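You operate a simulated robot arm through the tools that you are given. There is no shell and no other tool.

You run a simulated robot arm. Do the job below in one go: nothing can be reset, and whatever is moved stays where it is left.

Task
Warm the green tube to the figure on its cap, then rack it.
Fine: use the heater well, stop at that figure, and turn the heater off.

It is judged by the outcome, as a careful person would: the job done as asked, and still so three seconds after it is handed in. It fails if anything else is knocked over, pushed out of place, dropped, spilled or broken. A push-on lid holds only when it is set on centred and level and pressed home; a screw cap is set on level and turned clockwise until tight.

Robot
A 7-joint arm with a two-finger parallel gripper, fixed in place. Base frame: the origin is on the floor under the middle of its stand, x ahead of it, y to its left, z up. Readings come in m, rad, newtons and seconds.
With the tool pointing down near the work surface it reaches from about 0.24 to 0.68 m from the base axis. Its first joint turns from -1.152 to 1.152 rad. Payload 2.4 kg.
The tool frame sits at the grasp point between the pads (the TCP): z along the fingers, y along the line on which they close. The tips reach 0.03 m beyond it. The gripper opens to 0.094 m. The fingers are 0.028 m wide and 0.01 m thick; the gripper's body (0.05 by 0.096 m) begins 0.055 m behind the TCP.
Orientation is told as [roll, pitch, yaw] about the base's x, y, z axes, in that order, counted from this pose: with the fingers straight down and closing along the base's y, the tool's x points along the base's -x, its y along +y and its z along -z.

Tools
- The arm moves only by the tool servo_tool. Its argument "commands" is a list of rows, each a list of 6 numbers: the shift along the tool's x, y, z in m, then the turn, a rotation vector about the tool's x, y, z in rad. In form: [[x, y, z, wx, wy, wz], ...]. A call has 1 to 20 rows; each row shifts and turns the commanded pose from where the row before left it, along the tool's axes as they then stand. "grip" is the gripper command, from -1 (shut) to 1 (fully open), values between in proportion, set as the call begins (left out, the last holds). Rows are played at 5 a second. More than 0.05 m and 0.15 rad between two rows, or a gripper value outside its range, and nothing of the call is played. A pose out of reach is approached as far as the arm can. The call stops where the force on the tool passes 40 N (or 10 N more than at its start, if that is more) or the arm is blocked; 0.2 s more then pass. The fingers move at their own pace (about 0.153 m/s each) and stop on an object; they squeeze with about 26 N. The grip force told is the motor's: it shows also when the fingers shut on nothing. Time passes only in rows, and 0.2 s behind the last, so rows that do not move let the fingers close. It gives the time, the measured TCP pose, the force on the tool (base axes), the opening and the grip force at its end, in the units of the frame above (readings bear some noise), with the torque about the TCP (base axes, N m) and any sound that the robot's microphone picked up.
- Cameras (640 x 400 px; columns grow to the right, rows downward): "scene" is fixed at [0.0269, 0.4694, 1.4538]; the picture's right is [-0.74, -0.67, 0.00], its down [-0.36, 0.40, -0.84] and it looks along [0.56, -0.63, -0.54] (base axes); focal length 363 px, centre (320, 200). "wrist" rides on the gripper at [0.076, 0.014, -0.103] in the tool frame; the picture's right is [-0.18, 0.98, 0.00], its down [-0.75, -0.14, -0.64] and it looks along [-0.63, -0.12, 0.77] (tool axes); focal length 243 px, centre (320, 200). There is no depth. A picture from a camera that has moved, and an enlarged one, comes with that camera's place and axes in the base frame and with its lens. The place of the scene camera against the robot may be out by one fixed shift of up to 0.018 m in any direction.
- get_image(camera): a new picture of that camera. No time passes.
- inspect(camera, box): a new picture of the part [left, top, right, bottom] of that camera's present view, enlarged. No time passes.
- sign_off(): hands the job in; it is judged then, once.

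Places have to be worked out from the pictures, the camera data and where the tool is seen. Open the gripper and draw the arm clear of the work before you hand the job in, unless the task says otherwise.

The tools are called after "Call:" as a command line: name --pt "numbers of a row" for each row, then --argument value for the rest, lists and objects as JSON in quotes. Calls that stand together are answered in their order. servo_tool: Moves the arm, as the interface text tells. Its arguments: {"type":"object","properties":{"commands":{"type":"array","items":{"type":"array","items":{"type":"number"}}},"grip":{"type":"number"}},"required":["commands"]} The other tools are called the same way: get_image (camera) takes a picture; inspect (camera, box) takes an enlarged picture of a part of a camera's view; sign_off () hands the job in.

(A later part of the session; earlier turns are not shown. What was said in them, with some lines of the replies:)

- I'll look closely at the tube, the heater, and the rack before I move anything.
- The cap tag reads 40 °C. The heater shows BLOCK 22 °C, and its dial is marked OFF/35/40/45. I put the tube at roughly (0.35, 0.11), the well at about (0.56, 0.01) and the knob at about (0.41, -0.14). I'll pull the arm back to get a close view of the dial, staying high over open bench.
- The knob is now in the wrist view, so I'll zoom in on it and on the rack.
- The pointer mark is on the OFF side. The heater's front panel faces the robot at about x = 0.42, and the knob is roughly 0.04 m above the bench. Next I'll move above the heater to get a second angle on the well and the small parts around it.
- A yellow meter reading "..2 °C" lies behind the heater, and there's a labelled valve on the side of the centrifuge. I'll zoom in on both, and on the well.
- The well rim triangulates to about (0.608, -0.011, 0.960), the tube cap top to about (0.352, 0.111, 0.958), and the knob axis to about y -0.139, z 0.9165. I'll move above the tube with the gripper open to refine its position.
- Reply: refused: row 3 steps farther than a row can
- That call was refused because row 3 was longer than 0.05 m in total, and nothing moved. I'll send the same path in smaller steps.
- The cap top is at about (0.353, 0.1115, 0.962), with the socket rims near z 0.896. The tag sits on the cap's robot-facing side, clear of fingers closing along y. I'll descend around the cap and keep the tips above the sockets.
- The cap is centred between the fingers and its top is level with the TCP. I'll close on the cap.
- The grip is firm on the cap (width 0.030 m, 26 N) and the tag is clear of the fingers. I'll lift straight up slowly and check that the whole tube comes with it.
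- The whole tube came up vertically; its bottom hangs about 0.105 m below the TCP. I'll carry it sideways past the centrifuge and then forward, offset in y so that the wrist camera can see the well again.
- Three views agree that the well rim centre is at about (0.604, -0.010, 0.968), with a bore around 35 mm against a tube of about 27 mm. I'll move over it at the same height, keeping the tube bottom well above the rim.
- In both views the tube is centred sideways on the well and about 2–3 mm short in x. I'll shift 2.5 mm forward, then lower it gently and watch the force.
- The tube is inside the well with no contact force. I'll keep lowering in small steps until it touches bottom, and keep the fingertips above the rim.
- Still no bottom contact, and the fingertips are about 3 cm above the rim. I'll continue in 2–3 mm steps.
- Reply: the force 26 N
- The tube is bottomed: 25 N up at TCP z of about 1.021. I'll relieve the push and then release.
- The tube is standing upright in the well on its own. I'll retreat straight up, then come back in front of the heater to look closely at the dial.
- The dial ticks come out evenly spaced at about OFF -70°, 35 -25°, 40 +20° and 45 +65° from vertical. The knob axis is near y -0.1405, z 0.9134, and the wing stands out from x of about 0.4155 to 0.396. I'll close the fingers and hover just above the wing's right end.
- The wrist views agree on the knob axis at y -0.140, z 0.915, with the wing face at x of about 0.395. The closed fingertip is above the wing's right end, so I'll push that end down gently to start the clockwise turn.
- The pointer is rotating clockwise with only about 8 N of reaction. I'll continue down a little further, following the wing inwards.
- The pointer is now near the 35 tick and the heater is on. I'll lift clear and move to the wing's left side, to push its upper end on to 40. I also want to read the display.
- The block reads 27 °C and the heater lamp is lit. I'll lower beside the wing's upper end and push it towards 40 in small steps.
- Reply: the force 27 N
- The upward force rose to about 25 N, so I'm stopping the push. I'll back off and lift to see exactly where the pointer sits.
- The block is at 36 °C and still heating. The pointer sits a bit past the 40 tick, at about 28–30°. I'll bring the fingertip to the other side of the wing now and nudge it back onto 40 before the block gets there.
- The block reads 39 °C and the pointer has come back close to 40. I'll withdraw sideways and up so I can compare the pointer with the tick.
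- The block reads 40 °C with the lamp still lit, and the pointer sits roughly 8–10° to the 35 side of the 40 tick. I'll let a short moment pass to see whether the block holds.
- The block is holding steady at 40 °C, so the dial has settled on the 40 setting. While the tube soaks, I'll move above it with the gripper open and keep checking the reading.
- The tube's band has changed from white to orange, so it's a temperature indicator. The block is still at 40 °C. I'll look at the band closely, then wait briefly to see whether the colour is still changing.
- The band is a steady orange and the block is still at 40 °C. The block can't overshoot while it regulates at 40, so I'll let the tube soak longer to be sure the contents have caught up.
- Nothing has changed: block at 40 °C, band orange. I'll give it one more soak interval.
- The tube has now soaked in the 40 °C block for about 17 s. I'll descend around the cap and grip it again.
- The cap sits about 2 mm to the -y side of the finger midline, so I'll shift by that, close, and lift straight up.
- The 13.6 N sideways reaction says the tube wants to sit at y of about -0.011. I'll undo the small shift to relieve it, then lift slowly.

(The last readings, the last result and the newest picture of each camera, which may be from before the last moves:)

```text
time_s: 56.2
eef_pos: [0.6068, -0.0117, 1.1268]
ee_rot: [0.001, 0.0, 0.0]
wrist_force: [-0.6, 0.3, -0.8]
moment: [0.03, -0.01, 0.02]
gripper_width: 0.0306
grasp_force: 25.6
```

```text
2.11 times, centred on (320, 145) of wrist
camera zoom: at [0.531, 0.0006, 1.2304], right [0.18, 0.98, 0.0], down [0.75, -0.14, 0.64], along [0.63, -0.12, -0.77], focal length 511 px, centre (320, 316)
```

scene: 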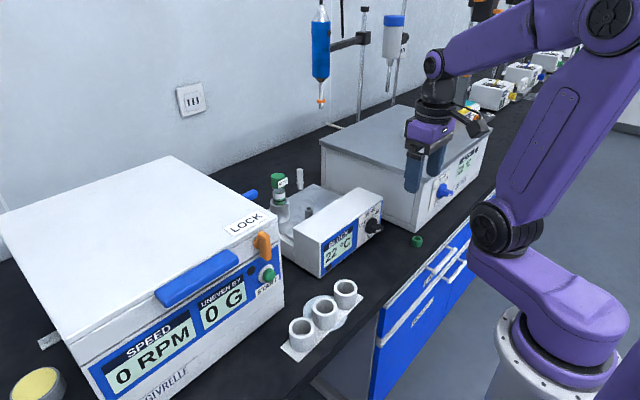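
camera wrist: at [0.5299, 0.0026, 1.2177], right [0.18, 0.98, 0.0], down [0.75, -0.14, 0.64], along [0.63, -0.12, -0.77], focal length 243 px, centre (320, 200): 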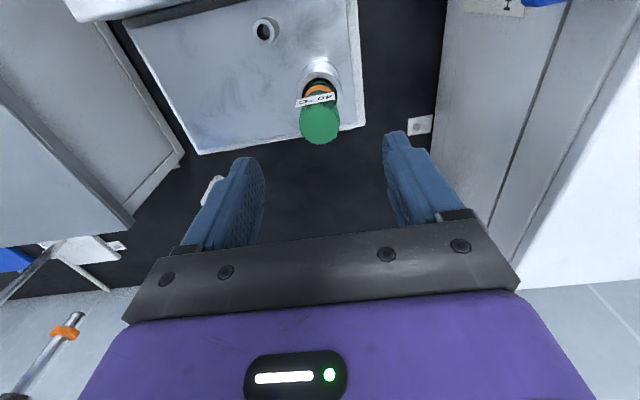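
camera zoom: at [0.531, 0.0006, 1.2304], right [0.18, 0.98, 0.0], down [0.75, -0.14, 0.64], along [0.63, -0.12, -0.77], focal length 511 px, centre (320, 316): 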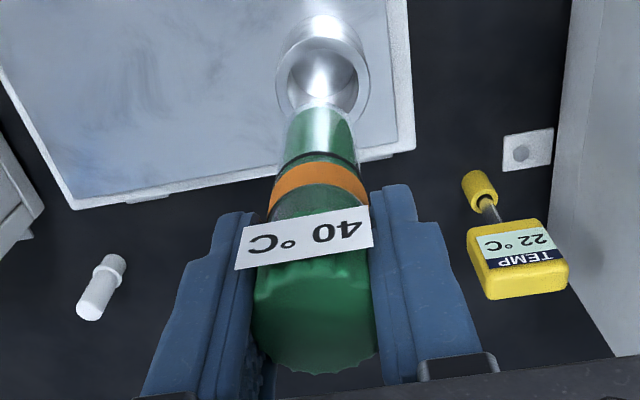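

The tube is out, still upright, and its band is orange. I'll carry it back along the same safe path: back in x first, then sideways to above the rack's middle socket.

Call:
servo_tool --pt "0.0425 0 0 0 0 0" --pt "0.0425 0 0 0 0 0" --pt "0.0425 0 0 0 0 0" --pt "0.0425 0 0 0 0 0" --pt "0.0425 0 0 0 0 0" --pt "0.0415 0 0 0 0 0" --pt "0 0.04 0 0 0 0" --pt "0 0.042 0 0 0 0" --pt "0 0.0405 0 0 0 0" --pt "0 0 0.03 0 0 0" --pt "0 0 0.03 0 0 0" --pt "0 0 0.03 0 0 0" --pt "0 0 0 0 0 0" --grip -1

Call:
inspect --camera "wrist" --box '[230, 50, 410, 240]'

Call:
inspect --camera "scene" --box '[270, 220, 390, 350]'

```text
time_s: 59.0
eef_pos: [0.3543, 0.1117, 1.0368]
ee_rot: [0.001, 0.0, 0.001]
wrist_force: [0.4, -0.1, -0.5]
moment: [0.03, 0.01, 0.01]
gripper_width: 0.0302
grasp_force: 26.1
```

```text
2.11 times, centred on (320, 145) of wrist
camera zoom: at [0.2779, 0.1235, 1.1399], right [0.18, 0.98, 0.0], down [0.75, -0.14, 0.64], along [0.63, -0.12, -0.77], focal length 511 px, centre (320, 316)
```

zoom: 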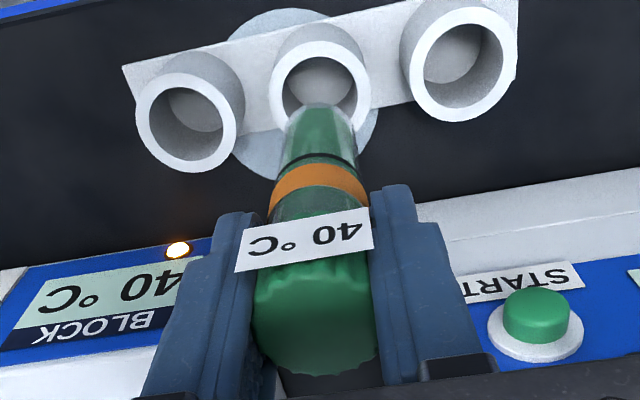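

```text
3.08 times, centred on (330, 285) of scene
camera zoom: at [0.0269, 0.4694, 1.4538], right [-0.74, -0.67, 0.0], down [-0.36, 0.4, -0.84], along [0.56, -0.63, -0.54], focal length 1116 px, centre (289, -62)
```

zoom: 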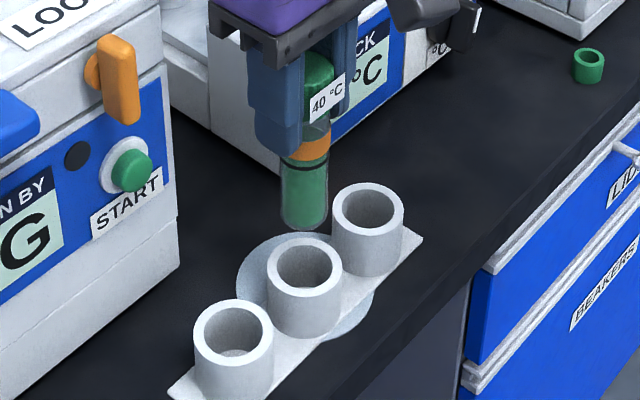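

The tube is centred sideways over the middle socket, within about 1–2 mm in x, against a clearance of about 4 mm. I'll make a small correction and lower it into the socket mouth.

Call:
servo_tool --pt "0.0012 0 0.015 0 0 0" --pt "0 0 0.015 0 0 0" --pt "0 0 0.008 0 0 0" --pt "0 0 0.008 0 0 0" --pt "0 0 0.008 0 0 0" --pt "0 0 0 0 0 0" --grip -1

Call:
inspect --camera "wrist" --box '[230, 50, 410, 240]'

Call:
inspect --camera "scene" --box '[270, 220, 390, 350]'

```text
time_s: 60.4
eef_pos: [0.3518, 0.1096, 0.983]
ee_rot: [-0.001, -0.001, 0.001]
wrist_force: [0.1, -0.1, -1.1]
moment: [-0.02, -0.01, -0.01]
gripper_width: 0.0303
grasp_force: 26.1
```

```text
2.11 times, centred on (320, 145) of wrist
camera zoom: at [0.2753, 0.1216, 1.0865], right [0.18, 0.98, 0.0], down [0.75, -0.14, 0.64], along [0.63, -0.12, -0.77], focal length 511 px, centre (320, 316)
```

zoom: 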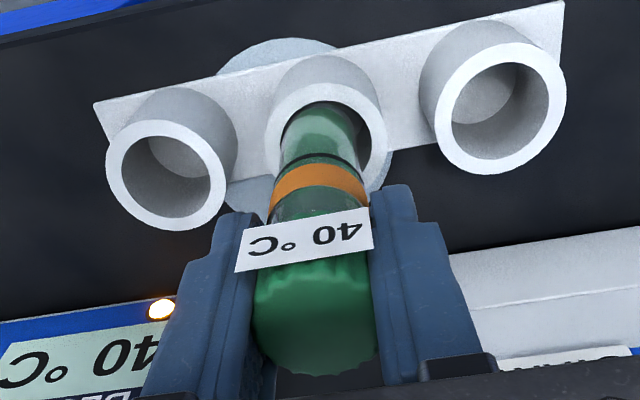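

```text
3.08 times, centred on (330, 285) of scene
camera zoom: at [0.0269, 0.4694, 1.4538], right [-0.74, -0.67, 0.0], down [-0.36, 0.4, -0.84], along [0.56, -0.63, -0.54], focal length 1116 px, centre (289, -62)
```

zoom: 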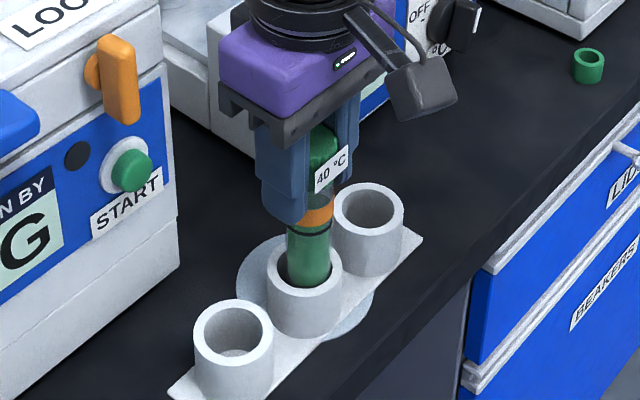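

The tube is in the socket mouth with no contact, about 2 mm to the -y side. I'll correct that and lower it to the bottom.

Call:
servo_tool --pt "0 0.002 0.006 0 0 0" --pt "0 0 0.008 0 0 0" --pt "0 0 0.007 0 0 0" --pt "0 0 0.004 0 0 0" --pt "0 0 0.003 0 0 0" --pt "0 0 0 0 0 0" --grip -1

Call:
inspect --camera "wrist" --box '[230, 50, 410, 240]'

Call:
inspect --camera "scene" --box '[270, 220, 390, 350]'

```text
time_s: 61.8
eef_pos: [0.3525, 0.1116, 0.956]
ee_rot: [0.0, 0.0, 0.0]
wrist_force: [0.6, 0.2, -0.4]
moment: [0.0, -0.03, -0.01]
gripper_width: 0.0305
grasp_force: 26.2
```

```text
2.11 times, centred on (320, 145) of wrist
camera zoom: at [0.2757, 0.124, 1.0584], right [0.18, 0.98, 0.0], down [0.75, -0.14, 0.64], along [0.63, -0.12, -0.77], focal length 511 px, centre (320, 316)
```

zoom: 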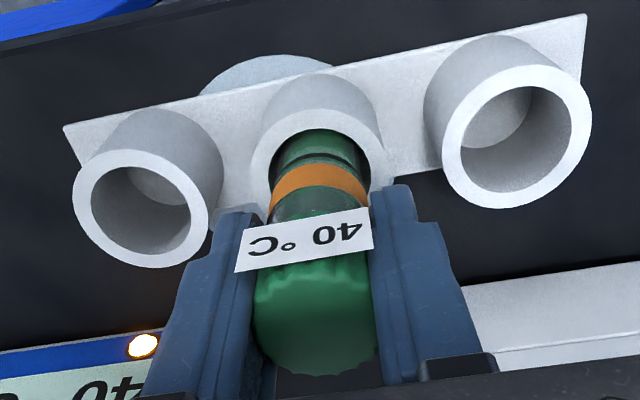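

```text
3.08 times, centred on (330, 285) of scene
camera zoom: at [0.0269, 0.4694, 1.4538], right [-0.74, -0.67, 0.0], down [-0.36, 0.4, -0.84], along [0.56, -0.63, -0.54], focal length 1116 px, centre (289, -62)
```

zoom: 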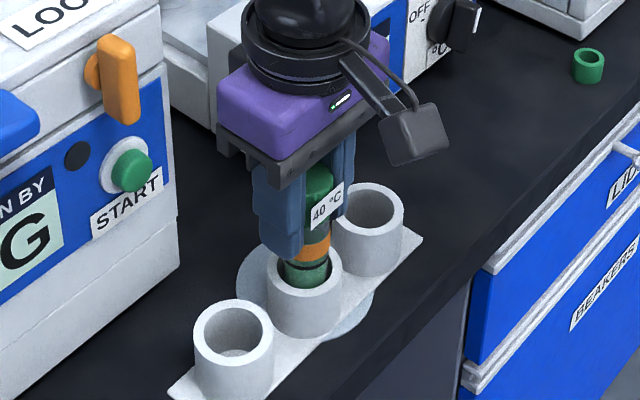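

No contact yet. I'll continue in 1.5 mm steps and look for the bottom near z 0.950.

Call:
servo_tool --pt "0 0 0.0015 0 0 0" --pt "0 0 0.0015 0 0 0" --pt "0 0 0.0015 0 0 0" --pt "0 0 0 0 0 0" --grip -1

```text
time_s: 62.8
eef_pos: [0.3528, 0.1123, 0.9504]
ee_rot: [-0.001, -0.002, 0.0]
wrist_force: [1.7, -4.0, 18.2]
moment: [-0.23, -0.24, 0.01]
gripper_width: 0.0302
grasp_force: 24.9
```

The tube is seated: 18 N at z 0.950, where I expected the bottom. I'll ease off and release.

Call:
servo_tool --pt "0 0 -0.001 0 0 0" --pt "0 0 0 0 0 0" --grip -1

Call:
servo_tool --pt "0 0 0 0 0 0" --pt "0 0 0 0 0 0" --pt "0 0 0 0 0 0" --grip 0.7

Call:
inspect --camera "wrist" --box '[200, 50, 440, 240]'

Call:
inspect --camera "scene" --box '[270, 220, 390, 350]'

```text
time_s: 63.4
eef_pos: [0.3522, 0.1113, 0.9516]
ee_rot: [-0.001, 0.0, 0.001]
wrist_force: [0.7, -0.5, -0.2]
moment: [-0.02, -0.01, 0.01]
gripper_width: 0.0302
grasp_force: 26.1
```

```text
time_s: 64.2
eef_pos: [0.3531, 0.1112, 0.9516]
ee_rot: [0.001, 0.0, -0.001]
wrist_force: [-0.5, 0.2, -0.7]
moment: [0.01, -0.01, -0.01]
gripper_width: 0.0799
grasp_force: 0.1
```

```text
2.11 times, centred on (320, 145) of wrist
camera zoom: at [0.2755, 0.1242, 1.0547], right [0.18, 0.98, 0.0], down [0.75, -0.14, 0.64], along [0.63, -0.12, -0.77], focal length 511 px, centre (320, 316)
```

zoom: 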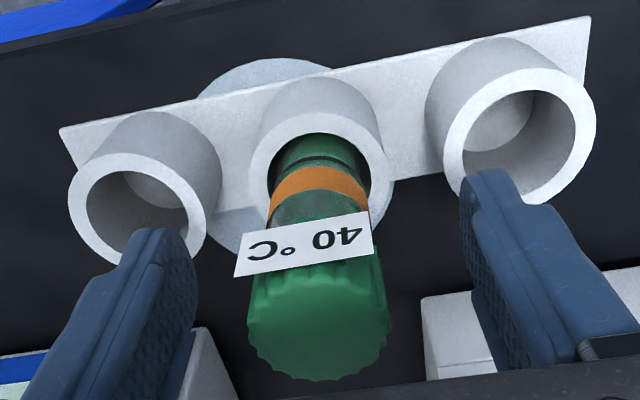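

```text
3.08 times, centred on (330, 285) of scene
camera zoom: at [0.0269, 0.4694, 1.4538], right [-0.74, -0.67, 0.0], down [-0.36, 0.4, -0.84], along [0.56, -0.63, -0.54], focal length 1116 px, centre (289, -62)
```

zoom: 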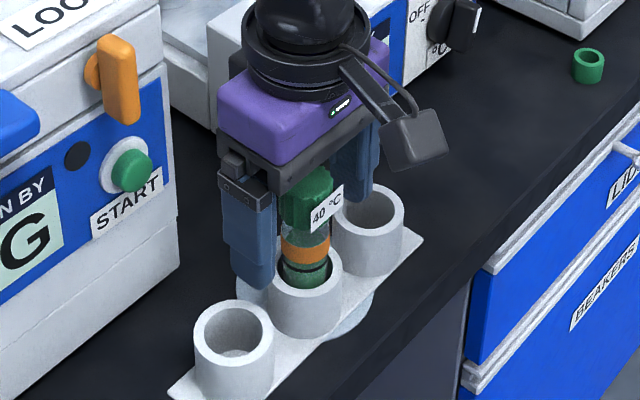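

The tube is racked and upright, with the band still orange. Now I'll rise clear of it, close the fingers, and go back to the dial's right side to turn the heater off.

Call:
servo_tool --pt "0 0 -0.02 0 0 0" --pt "0 0 -0.04 0 0 0" --pt "0 0 -0.045 0 0 0" --grip 0.7

Call:
servo_tool --pt "0 -0.04 0 0 0 0" --pt "0 -0.04 0 0 0 0" --pt "0 -0.04 0 0 0 0" --pt "0 -0.04 0 0 0 0" --pt "0 -0.042 0 0 0 0" --pt "0 -0.042 0 0 0 0" --pt "0 -0.0412 0 0 0 0" --pt "-0.03 0 0.03 0 0 0" --pt "-0.0135 0 0.03 0 0 0" --pt "0 0 0 0 0 0" --grip -1

Call:
inspect --camera "scene" --box '[270, 180, 430, 350]'

Call:
inspect --camera "wrist" --box '[270, 90, 430, 210]'

```text
time_s: 65.0
eef_pos: [0.3508, 0.1136, 1.0571]
ee_rot: [0.0, 0.001, 0.003]
wrist_force: [-0.9, 0.3, 0.6]
moment: [0.03, 0.0, 0.02]
gripper_width: 0.0796
grasp_force: 0.0
```

```text
time_s: 67.2
eef_pos: [0.3957, -0.1723, 0.9981]
ee_rot: [-0.001, 0.0, 0.0]
wrist_force: [-0.2, 0.6, 0.3]
moment: [0.0, 0.03, 0.0]
gripper_width: 0.0
grasp_force: 26.6
```

```text
2.35 times, centred on (350, 265) of scene
camera zoom: at [0.0269, 0.4694, 1.4538], right [-0.74, -0.67, 0.0], down [-0.36, 0.4, -0.84], along [0.56, -0.63, -0.54], focal length 853 px, centre (249, 47)
```

zoom: 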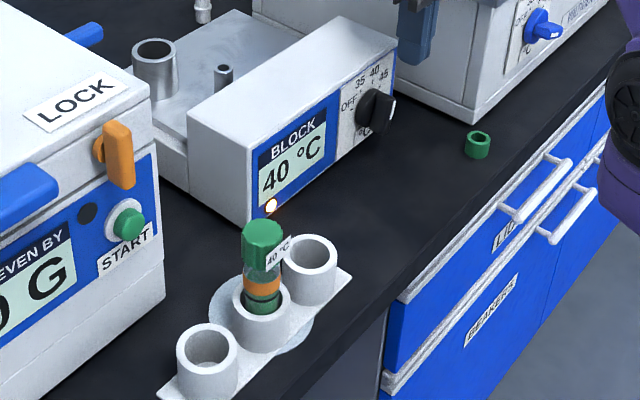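

```text
3.33 times, centred on (350, 150) of wrist
camera zoom: at [0.3201, -0.1595, 1.1004], right [0.18, 0.98, 0.0], down [0.75, -0.14, 0.64], along [0.63, -0.12, -0.77], focal length 809 px, centre (220, 367)
```

zoom: 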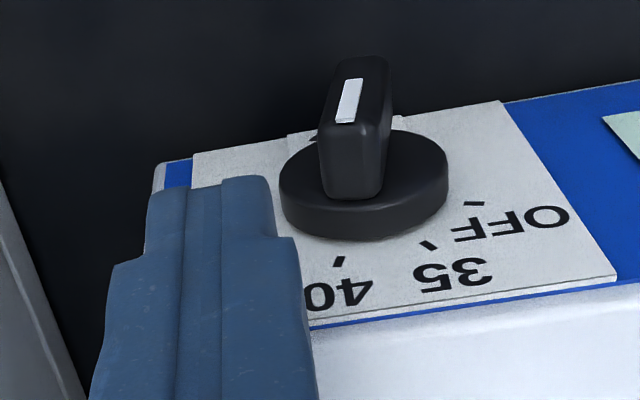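

The fingertip is to the right of the wing. I'll lower it and push the pointer back counter-clockwise towards OFF in small steps.

Call:
servo_tool --pt "0 0 0.025 0 0 0" --pt "0 0 0.02 0 0 0" --pt "0 0.008 0 0 0 0" --pt "0 0.004 0 0 0 0" --pt "0 0.003 0 0 0 0" --pt "0 0.002 0 0 0 0" --pt "0 0.002 0 0 0 0" --pt "0 0 0 0 0 0" --grip -1

Call:
inspect --camera "wrist" --box '[270, 90, 430, 210]'

Call:
inspect --camera "scene" --box '[310, 185, 410, 275]'

```text
time_s: 69.0
eef_pos: [0.3951, -0.1546, 0.9529]
ee_rot: [-0.002, -0.004, -0.002]
wrist_force: [-2.8, -13.0, 17.1]
moment: [-0.24, 0.09, 0.04]
gripper_width: 0.0
grasp_force: 25.9
```

```text
3.33 times, centred on (350, 150) of wrist
camera zoom: at [0.3187, -0.142, 1.0556], right [0.19, 0.98, 0.0], down [0.75, -0.14, 0.64], along [0.63, -0.12, -0.76], focal length 809 px, centre (220, 367)
```

zoom: 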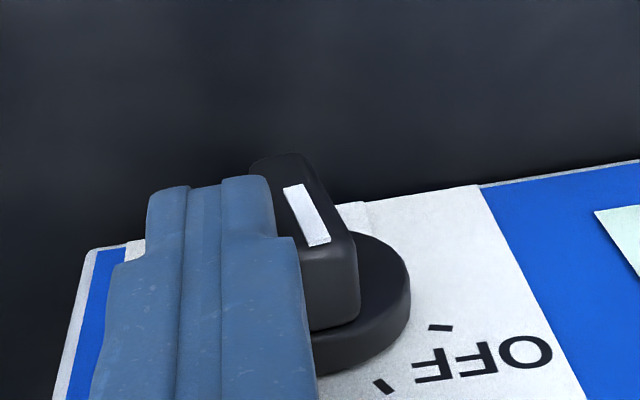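

```text
4.44 times, centred on (360, 230) of scene
camera zoom: at [0.0266, 0.4691, 1.4539], right [-0.74, -0.67, 0.0], down [-0.36, 0.4, -0.84], along [0.56, -0.63, -0.54], focal length 1612 px, centre (142, 67)
```

zoom: 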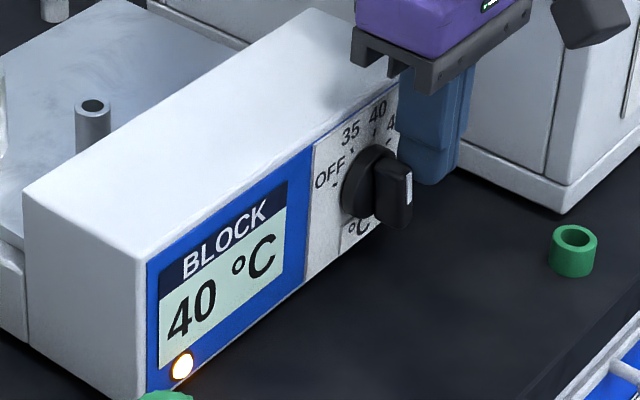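

The combined up and sideways force points radially out from the knob, so the fingertip's far edge is probably rubbing the knob's round base. I'll back out 6 mm in x so that only the wing is engaged, then continue pushing towards OFF.

Call:
servo_tool --pt "0.002 -0.003 -0.001 0 0 0" --pt "0.004 0 0.001 0 0 0" --pt "0 0.004 0 0 0 0" --pt "0 0.002 0 0 0 0" --pt "0 0.002 0 0 0 0" --pt "0 0 0 0 0 0" --grip -1

Call:
inspect --camera "wrist" --box '[270, 90, 430, 210]'

Call:
inspect --camera "scene" --box '[310, 185, 410, 275]'

```text
time_s: 70.3
eef_pos: [0.3884, -0.1505, 0.952]
ee_rot: [0.0, -0.001, -0.001]
wrist_force: [-1.8, -0.8, 4.4]
moment: [0.0, 0.02, -0.01]
gripper_width: 0.0
grasp_force: 26.1
stopped in row 6: the force on the tool passed its limit at 42 N (the readings are from after the stop); the commanded pose is now the measured one
```

```text
3.33 times, centred on (350, 150) of wrist
camera zoom: at [0.3125, -0.1374, 1.0556], right [0.19, 0.98, 0.0], down [0.75, -0.14, 0.64], along [0.63, -0.12, -0.77], focal length 809 px, centre (220, 367)
```

zoom: 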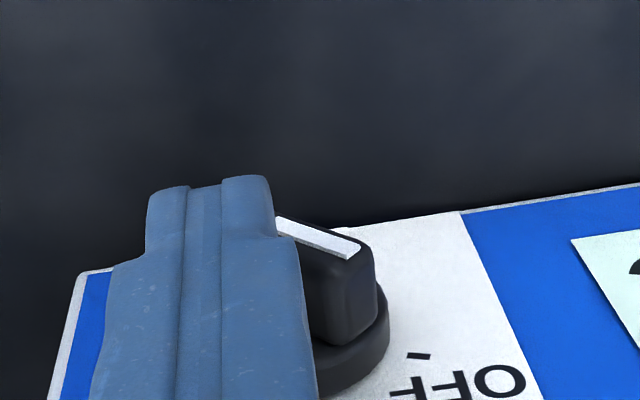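

```text
4.44 times, centred on (360, 230) of scene
camera zoom: at [0.0268, 0.4694, 1.4538], right [-0.74, -0.67, 0.0], down [-0.36, 0.4, -0.84], along [0.56, -0.63, -0.54], focal length 1612 px, centre (142, 67)
```

zoom: 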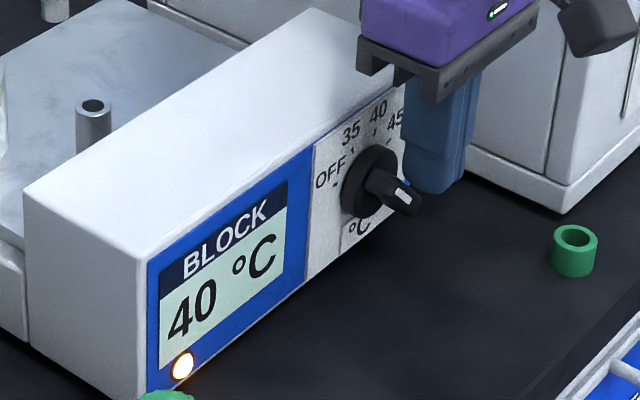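

The pointer is now about 40° left of vertical, partway between 35 and OFF. The 42 N stop came from wedging, so I'll lift and press from above, just left of the axis, where the lever arm is good.

Call:
servo_tool --pt "0 -0.002 -0.01 0 0 0" --pt "0 0 -0.015 0 0 0" --pt "0 0.0165 0 0 0 0" --pt "0 0 0.008 0 0 0" --pt "0 0 0.004 0 0 0" --pt "0 0 0.003 0 0 0" --pt "0 0 0 0 0 0" --grip -1

Call:
inspect --camera "wrist" --box '[270, 90, 430, 210]'

Call:
inspect --camera "scene" --box '[310, 185, 410, 275]'

```text
time_s: 71.9
eef_pos: [0.3891, -0.135, 0.9623]
ee_rot: [0.0, -0.001, 0.001]
wrist_force: [-1.2, 4.6, 12.6]
moment: [0.22, -0.11, 0.07]
gripper_width: 0.0001
grasp_force: 25.8
```

```text
3.33 times, centred on (350, 150) of wrist
camera zoom: at [0.3133, -0.1222, 1.066], right [0.18, 0.98, 0.0], down [0.75, -0.14, 0.64], along [0.63, -0.12, -0.77], focal length 809 px, centre (220, 367)
```

zoom: 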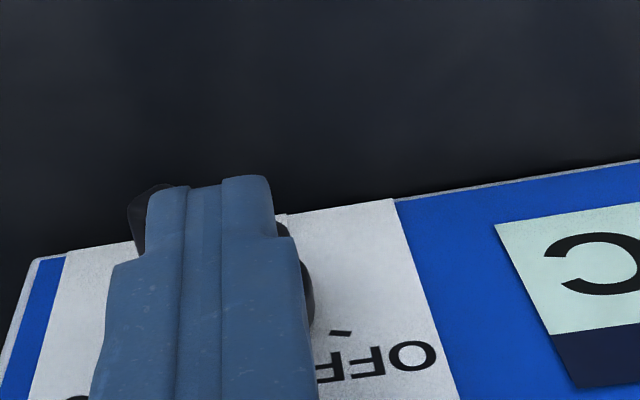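

```text
4.44 times, centred on (360, 230) of scene
camera zoom: at [0.0267, 0.4696, 1.4538], right [-0.74, -0.67, 0.0], down [-0.36, 0.4, -0.84], along [0.56, -0.63, -0.54], focal length 1612 px, centre (142, 67)
```

zoom: 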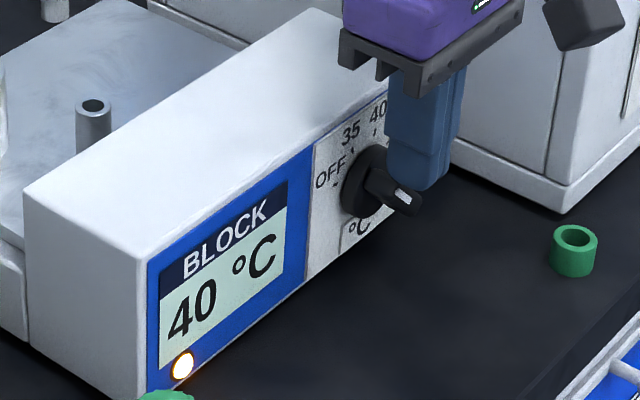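

Call:
servo_tool --pt "0 0 -0.012 0 0 0" --pt "0 -0.025 -0.02 0 0 0" --pt "0.02 -0.025 -0.02 0 0 0" --pt "0 0 0 0 0 0" --grip -1

Call:
inspect --camera "wrist" --box '[300, 110, 430, 210]'

Call:
inspect --camera "scene" --box '[350, 190, 390, 240]'

Call:
get_image --camera "scene"

```text
time_s: 72.9
eef_pos: [0.3687, -0.1849, 1.0135]
ee_rot: [0.0, -0.001, -0.001]
wrist_force: [-0.8, -0.1, 0.9]
moment: [0.01, 0.01, -0.01]
gripper_width: 0.0
grasp_force: 25.9
```

```text
4.00 times, centred on (365, 160) of wrist
camera zoom: at [0.2924, -0.1728, 1.1178], right [0.19, 0.98, 0.0], down [0.75, -0.14, 0.64], along [0.63, -0.12, -0.77], focal length 970 px, centre (140, 360)
```

zoom: 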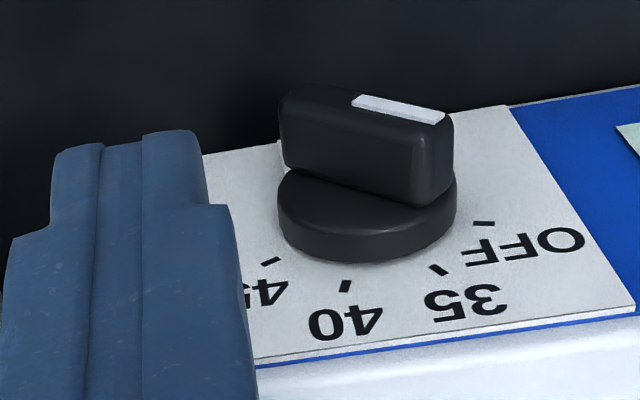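

```text
8.00 times, centred on (370, 215) of scene
camera zoom: at [0.0269, 0.4694, 1.4538], right [-0.74, -0.67, 0.0], down [-0.36, 0.4, -0.84], along [0.56, -0.63, -0.54], focal length 2901 px, centre (-80, 80)
```

zoom: 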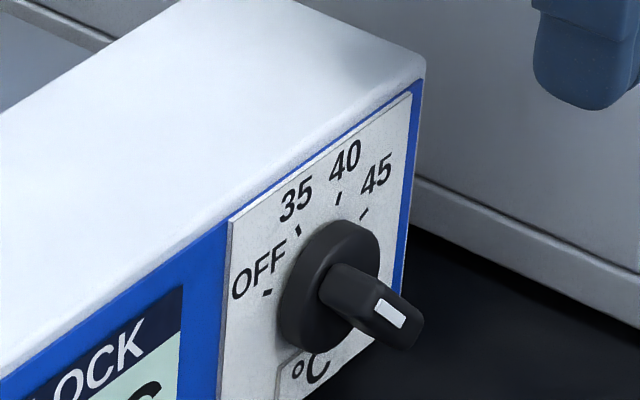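

```text
taken
```

scene: 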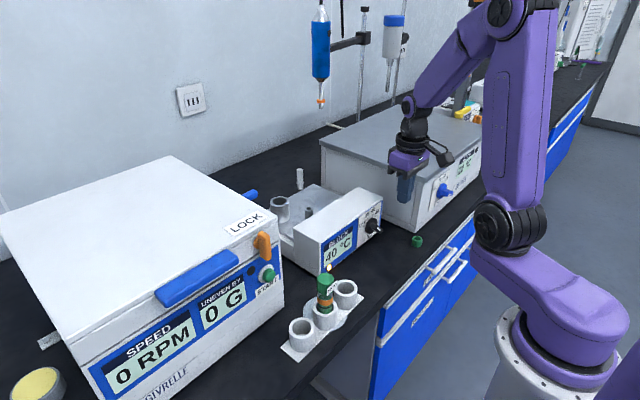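

The pointer is at about -43°, with OFF at about -71°, and the heater body hasn't moved. I'll contact the wing higher up, near its end, and sweep left with a slight descent so that I follow its arc.

Call:
servo_tool --pt "-0.0215 0.02 0.02 0 0 0" --pt "0 0.015 0.02 0 0 0" --pt "0 0 0.016 0 0 0" --pt "0 0.005 0 0 0 0" --pt "0 0.004 0 0 0 0" --pt "0 0.003 0.0005 0 0 0" --pt "0 0.003 0.0006 0 0 0" --pt "0 0.002 0.0005 0 0 0" --grip -1

Call:
inspect --camera "wrist" --box '[270, 90, 430, 210]'

Call:
inspect --camera "scene" --box '[310, 185, 410, 275]'

```text
time_s: 74.7
eef_pos: [0.3908, -0.1309, 0.9574]
ee_rot: [-0.001, 0.0, 0.001]
wrist_force: [0.1, -0.7, 1.3]
moment: [-0.04, 0.0, 0.01]
gripper_width: 0.0
grasp_force: 26.3
```

```text
3.33 times, centred on (350, 150) of wrist
camera zoom: at [0.314, -0.1201, 1.0599], right [0.18, 0.98, 0.0], down [0.75, -0.14, 0.64], along [0.63, -0.12, -0.77], focal length 809 px, centre (220, 367)
```

zoom: 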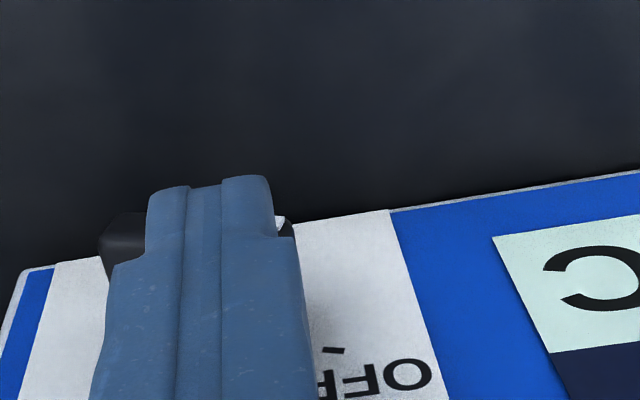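

```text
4.44 times, centred on (360, 230) of scene
camera zoom: at [0.0269, 0.4694, 1.4538], right [-0.74, -0.67, 0.0], down [-0.36, 0.4, -0.84], along [0.56, -0.63, -0.54], focal length 1612 px, centre (142, 67)
```

zoom: 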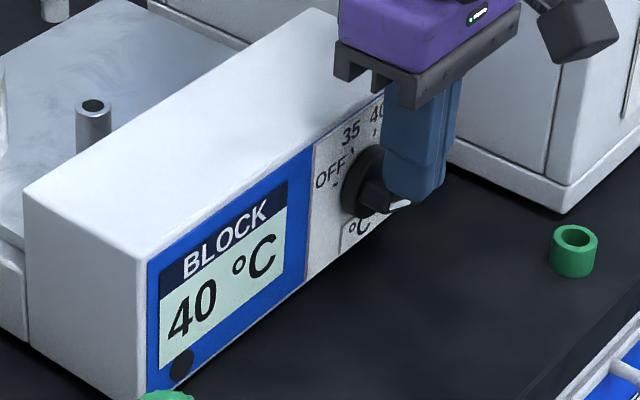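

The lamp has gone out, so the heater is off. I'll lift away and check the pointer against the OFF mark.

Call:
servo_tool --pt "0 0 -0.015 0 0 0" --pt "0 -0.02 -0.025 0 0 0" --pt "0.02 -0.03 -0.02 0 0 0" --pt "0 0 0 0 0 0" --grip -1

Call:
inspect --camera "wrist" --box '[300, 110, 430, 210]'

Call:
inspect --camera "scene" --box '[270, 180, 410, 350]'

Call:
inspect --camera "scene" --box '[350, 190, 390, 240]'

```text
time_s: 75.7
eef_pos: [0.3704, -0.1831, 1.0159]
ee_rot: [0.0, 0.001, -0.001]
wrist_force: [0.2, -0.2, -0.4]
moment: [0.0, 0.0, 0.04]
gripper_width: 0.0
grasp_force: 26.4
```

```text
4.00 times, centred on (365, 160) of wrist
camera zoom: at [0.2948, -0.1709, 1.1182], right [0.19, 0.98, 0.0], down [0.75, -0.14, 0.64], along [0.63, -0.12, -0.77], focal length 970 px, centre (140, 360)
```

zoom: 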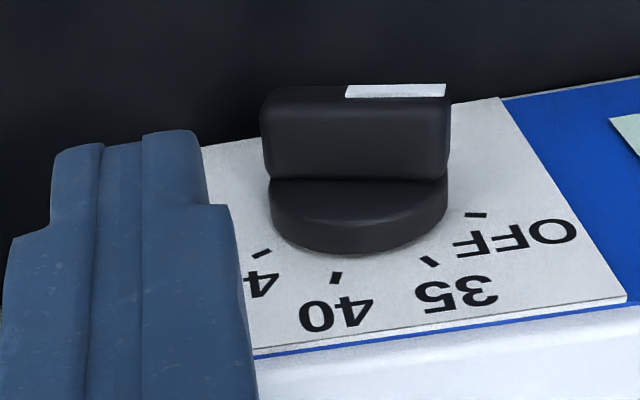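

```text
2.35 times, centred on (340, 265) of scene
camera zoom: at [0.0269, 0.4694, 1.4538], right [-0.74, -0.67, 0.0], down [-0.36, 0.4, -0.84], along [0.56, -0.63, -0.54], focal length 853 px, centre (273, 47)
```

zoom: 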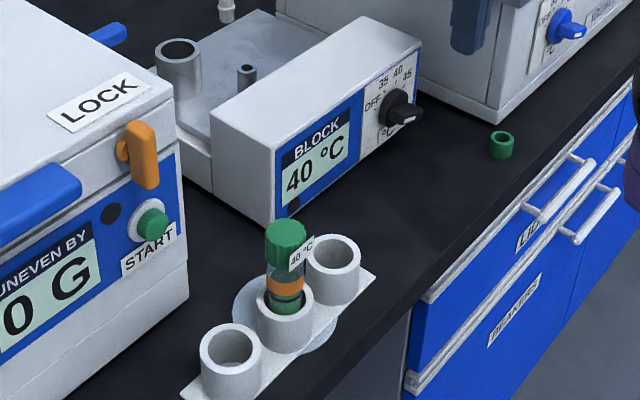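

```text
8.00 times, centred on (370, 215) of scene
camera zoom: at [0.0269, 0.4694, 1.4538], right [-0.74, -0.67, 0.0], down [-0.36, 0.4, -0.84], along [0.56, -0.63, -0.54], focal length 2901 px, centre (-80, 80)
```

zoom: 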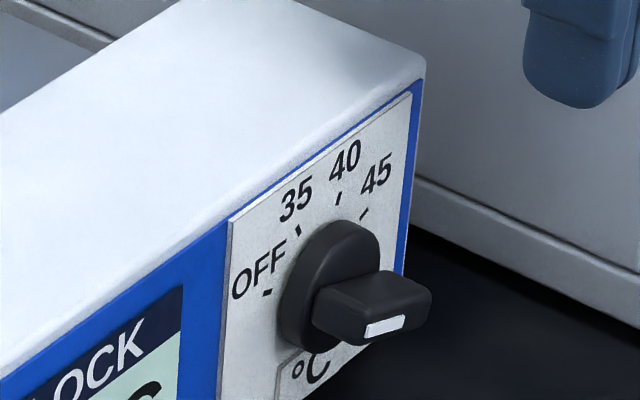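

The pointer is at OFF with the lamp out, and the tube stands in the rack with its band still orange. I'll raise the arm clear and open the gripper.

Call:
servo_tool --pt "0 0 -0.045 0 0 0" --pt "0 0.01 -0.045 0 0 0" --pt "0.01 0.02 -0.04 0 0 0" --pt "0.01 0.02 -0.03 0 0 0" --grip -1

Call:
servo_tool --pt "0 0 0 0 0 0" --pt "0 0 0 0 0 0" --pt "0 0 0 0 0 0" --grip 1

Call:
get_image --camera "scene"

Call:
inspect --camera "scene" --box '[270, 180, 410, 350]'

```text
time_s: 76.7
eef_pos: [0.3492, -0.1332, 1.1759]
ee_rot: [0.0, 0.0, -0.001]
wrist_force: [0.3, -0.3, -0.6]
moment: [0.02, 0.03, 0.04]
gripper_width: 0.0002
grasp_force: 26.2
```

```text
time_s: 77.5
eef_pos: [0.3486, -0.1331, 1.1757]
ee_rot: [0.0, 0.001, -0.003]
wrist_force: [0.2, 0.3, -0.6]
moment: [-0.02, -0.02, -0.02]
gripper_width: 0.094
grasp_force: 0.1
```

```text
taken
```

scene: 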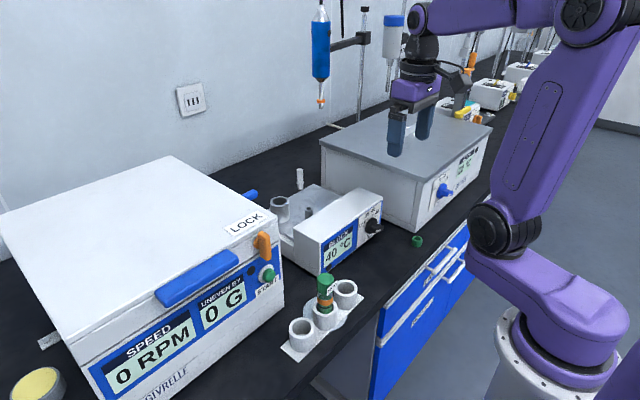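

```text
2.35 times, centred on (340, 265) of scene
camera zoom: at [0.0269, 0.4694, 1.4538], right [-0.74, -0.67, 0.0], down [-0.36, 0.4, -0.84], along [0.56, -0.63, -0.54], focal length 853 px, centre (273, 47)
```

zoom: 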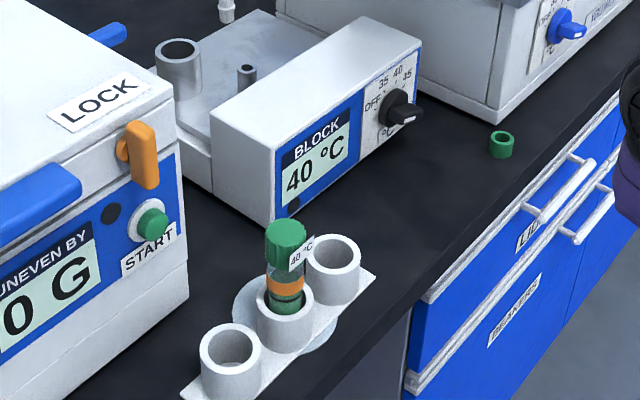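

The tube is upright in the rack with its indicator orange, the dial is at OFF with the lamp out, and nothing else has been disturbed. The gripper is open and the arm is clear, so I'm handing in the job.

Call:
sign_off

```text
The job is handed in.
```

The green tube was warmed in the heater well to 40 °C, the figure on its cap, and is now upright in the rack's middle socket. The heater is off and the job is handed in.

- **Warming:** the block reached 40 °C and held there. The tube sat in it for about 20 seconds at that reading. The band on the tube changed from white to orange and was still orange when I handed in. The 40 °C is the block's display; I had no direct reading of the liquid inside.
- **Dial:** the first turn went slightly past 40, and I brought it back before the block got there. While warming, the pointer sat just on the 35 side of the 40 mark.
- **Heater off:** I racked the tube first, then turned the dial to OFF. The lamp is out. The block's display still read 40 °C when I finished.
- **Surroundings:** nothing else was moved or knocked over. One push on the dial hit the 40 N force limit and stopped, and the heater stayed in place. The gripper is open and the arm is clear of the work.
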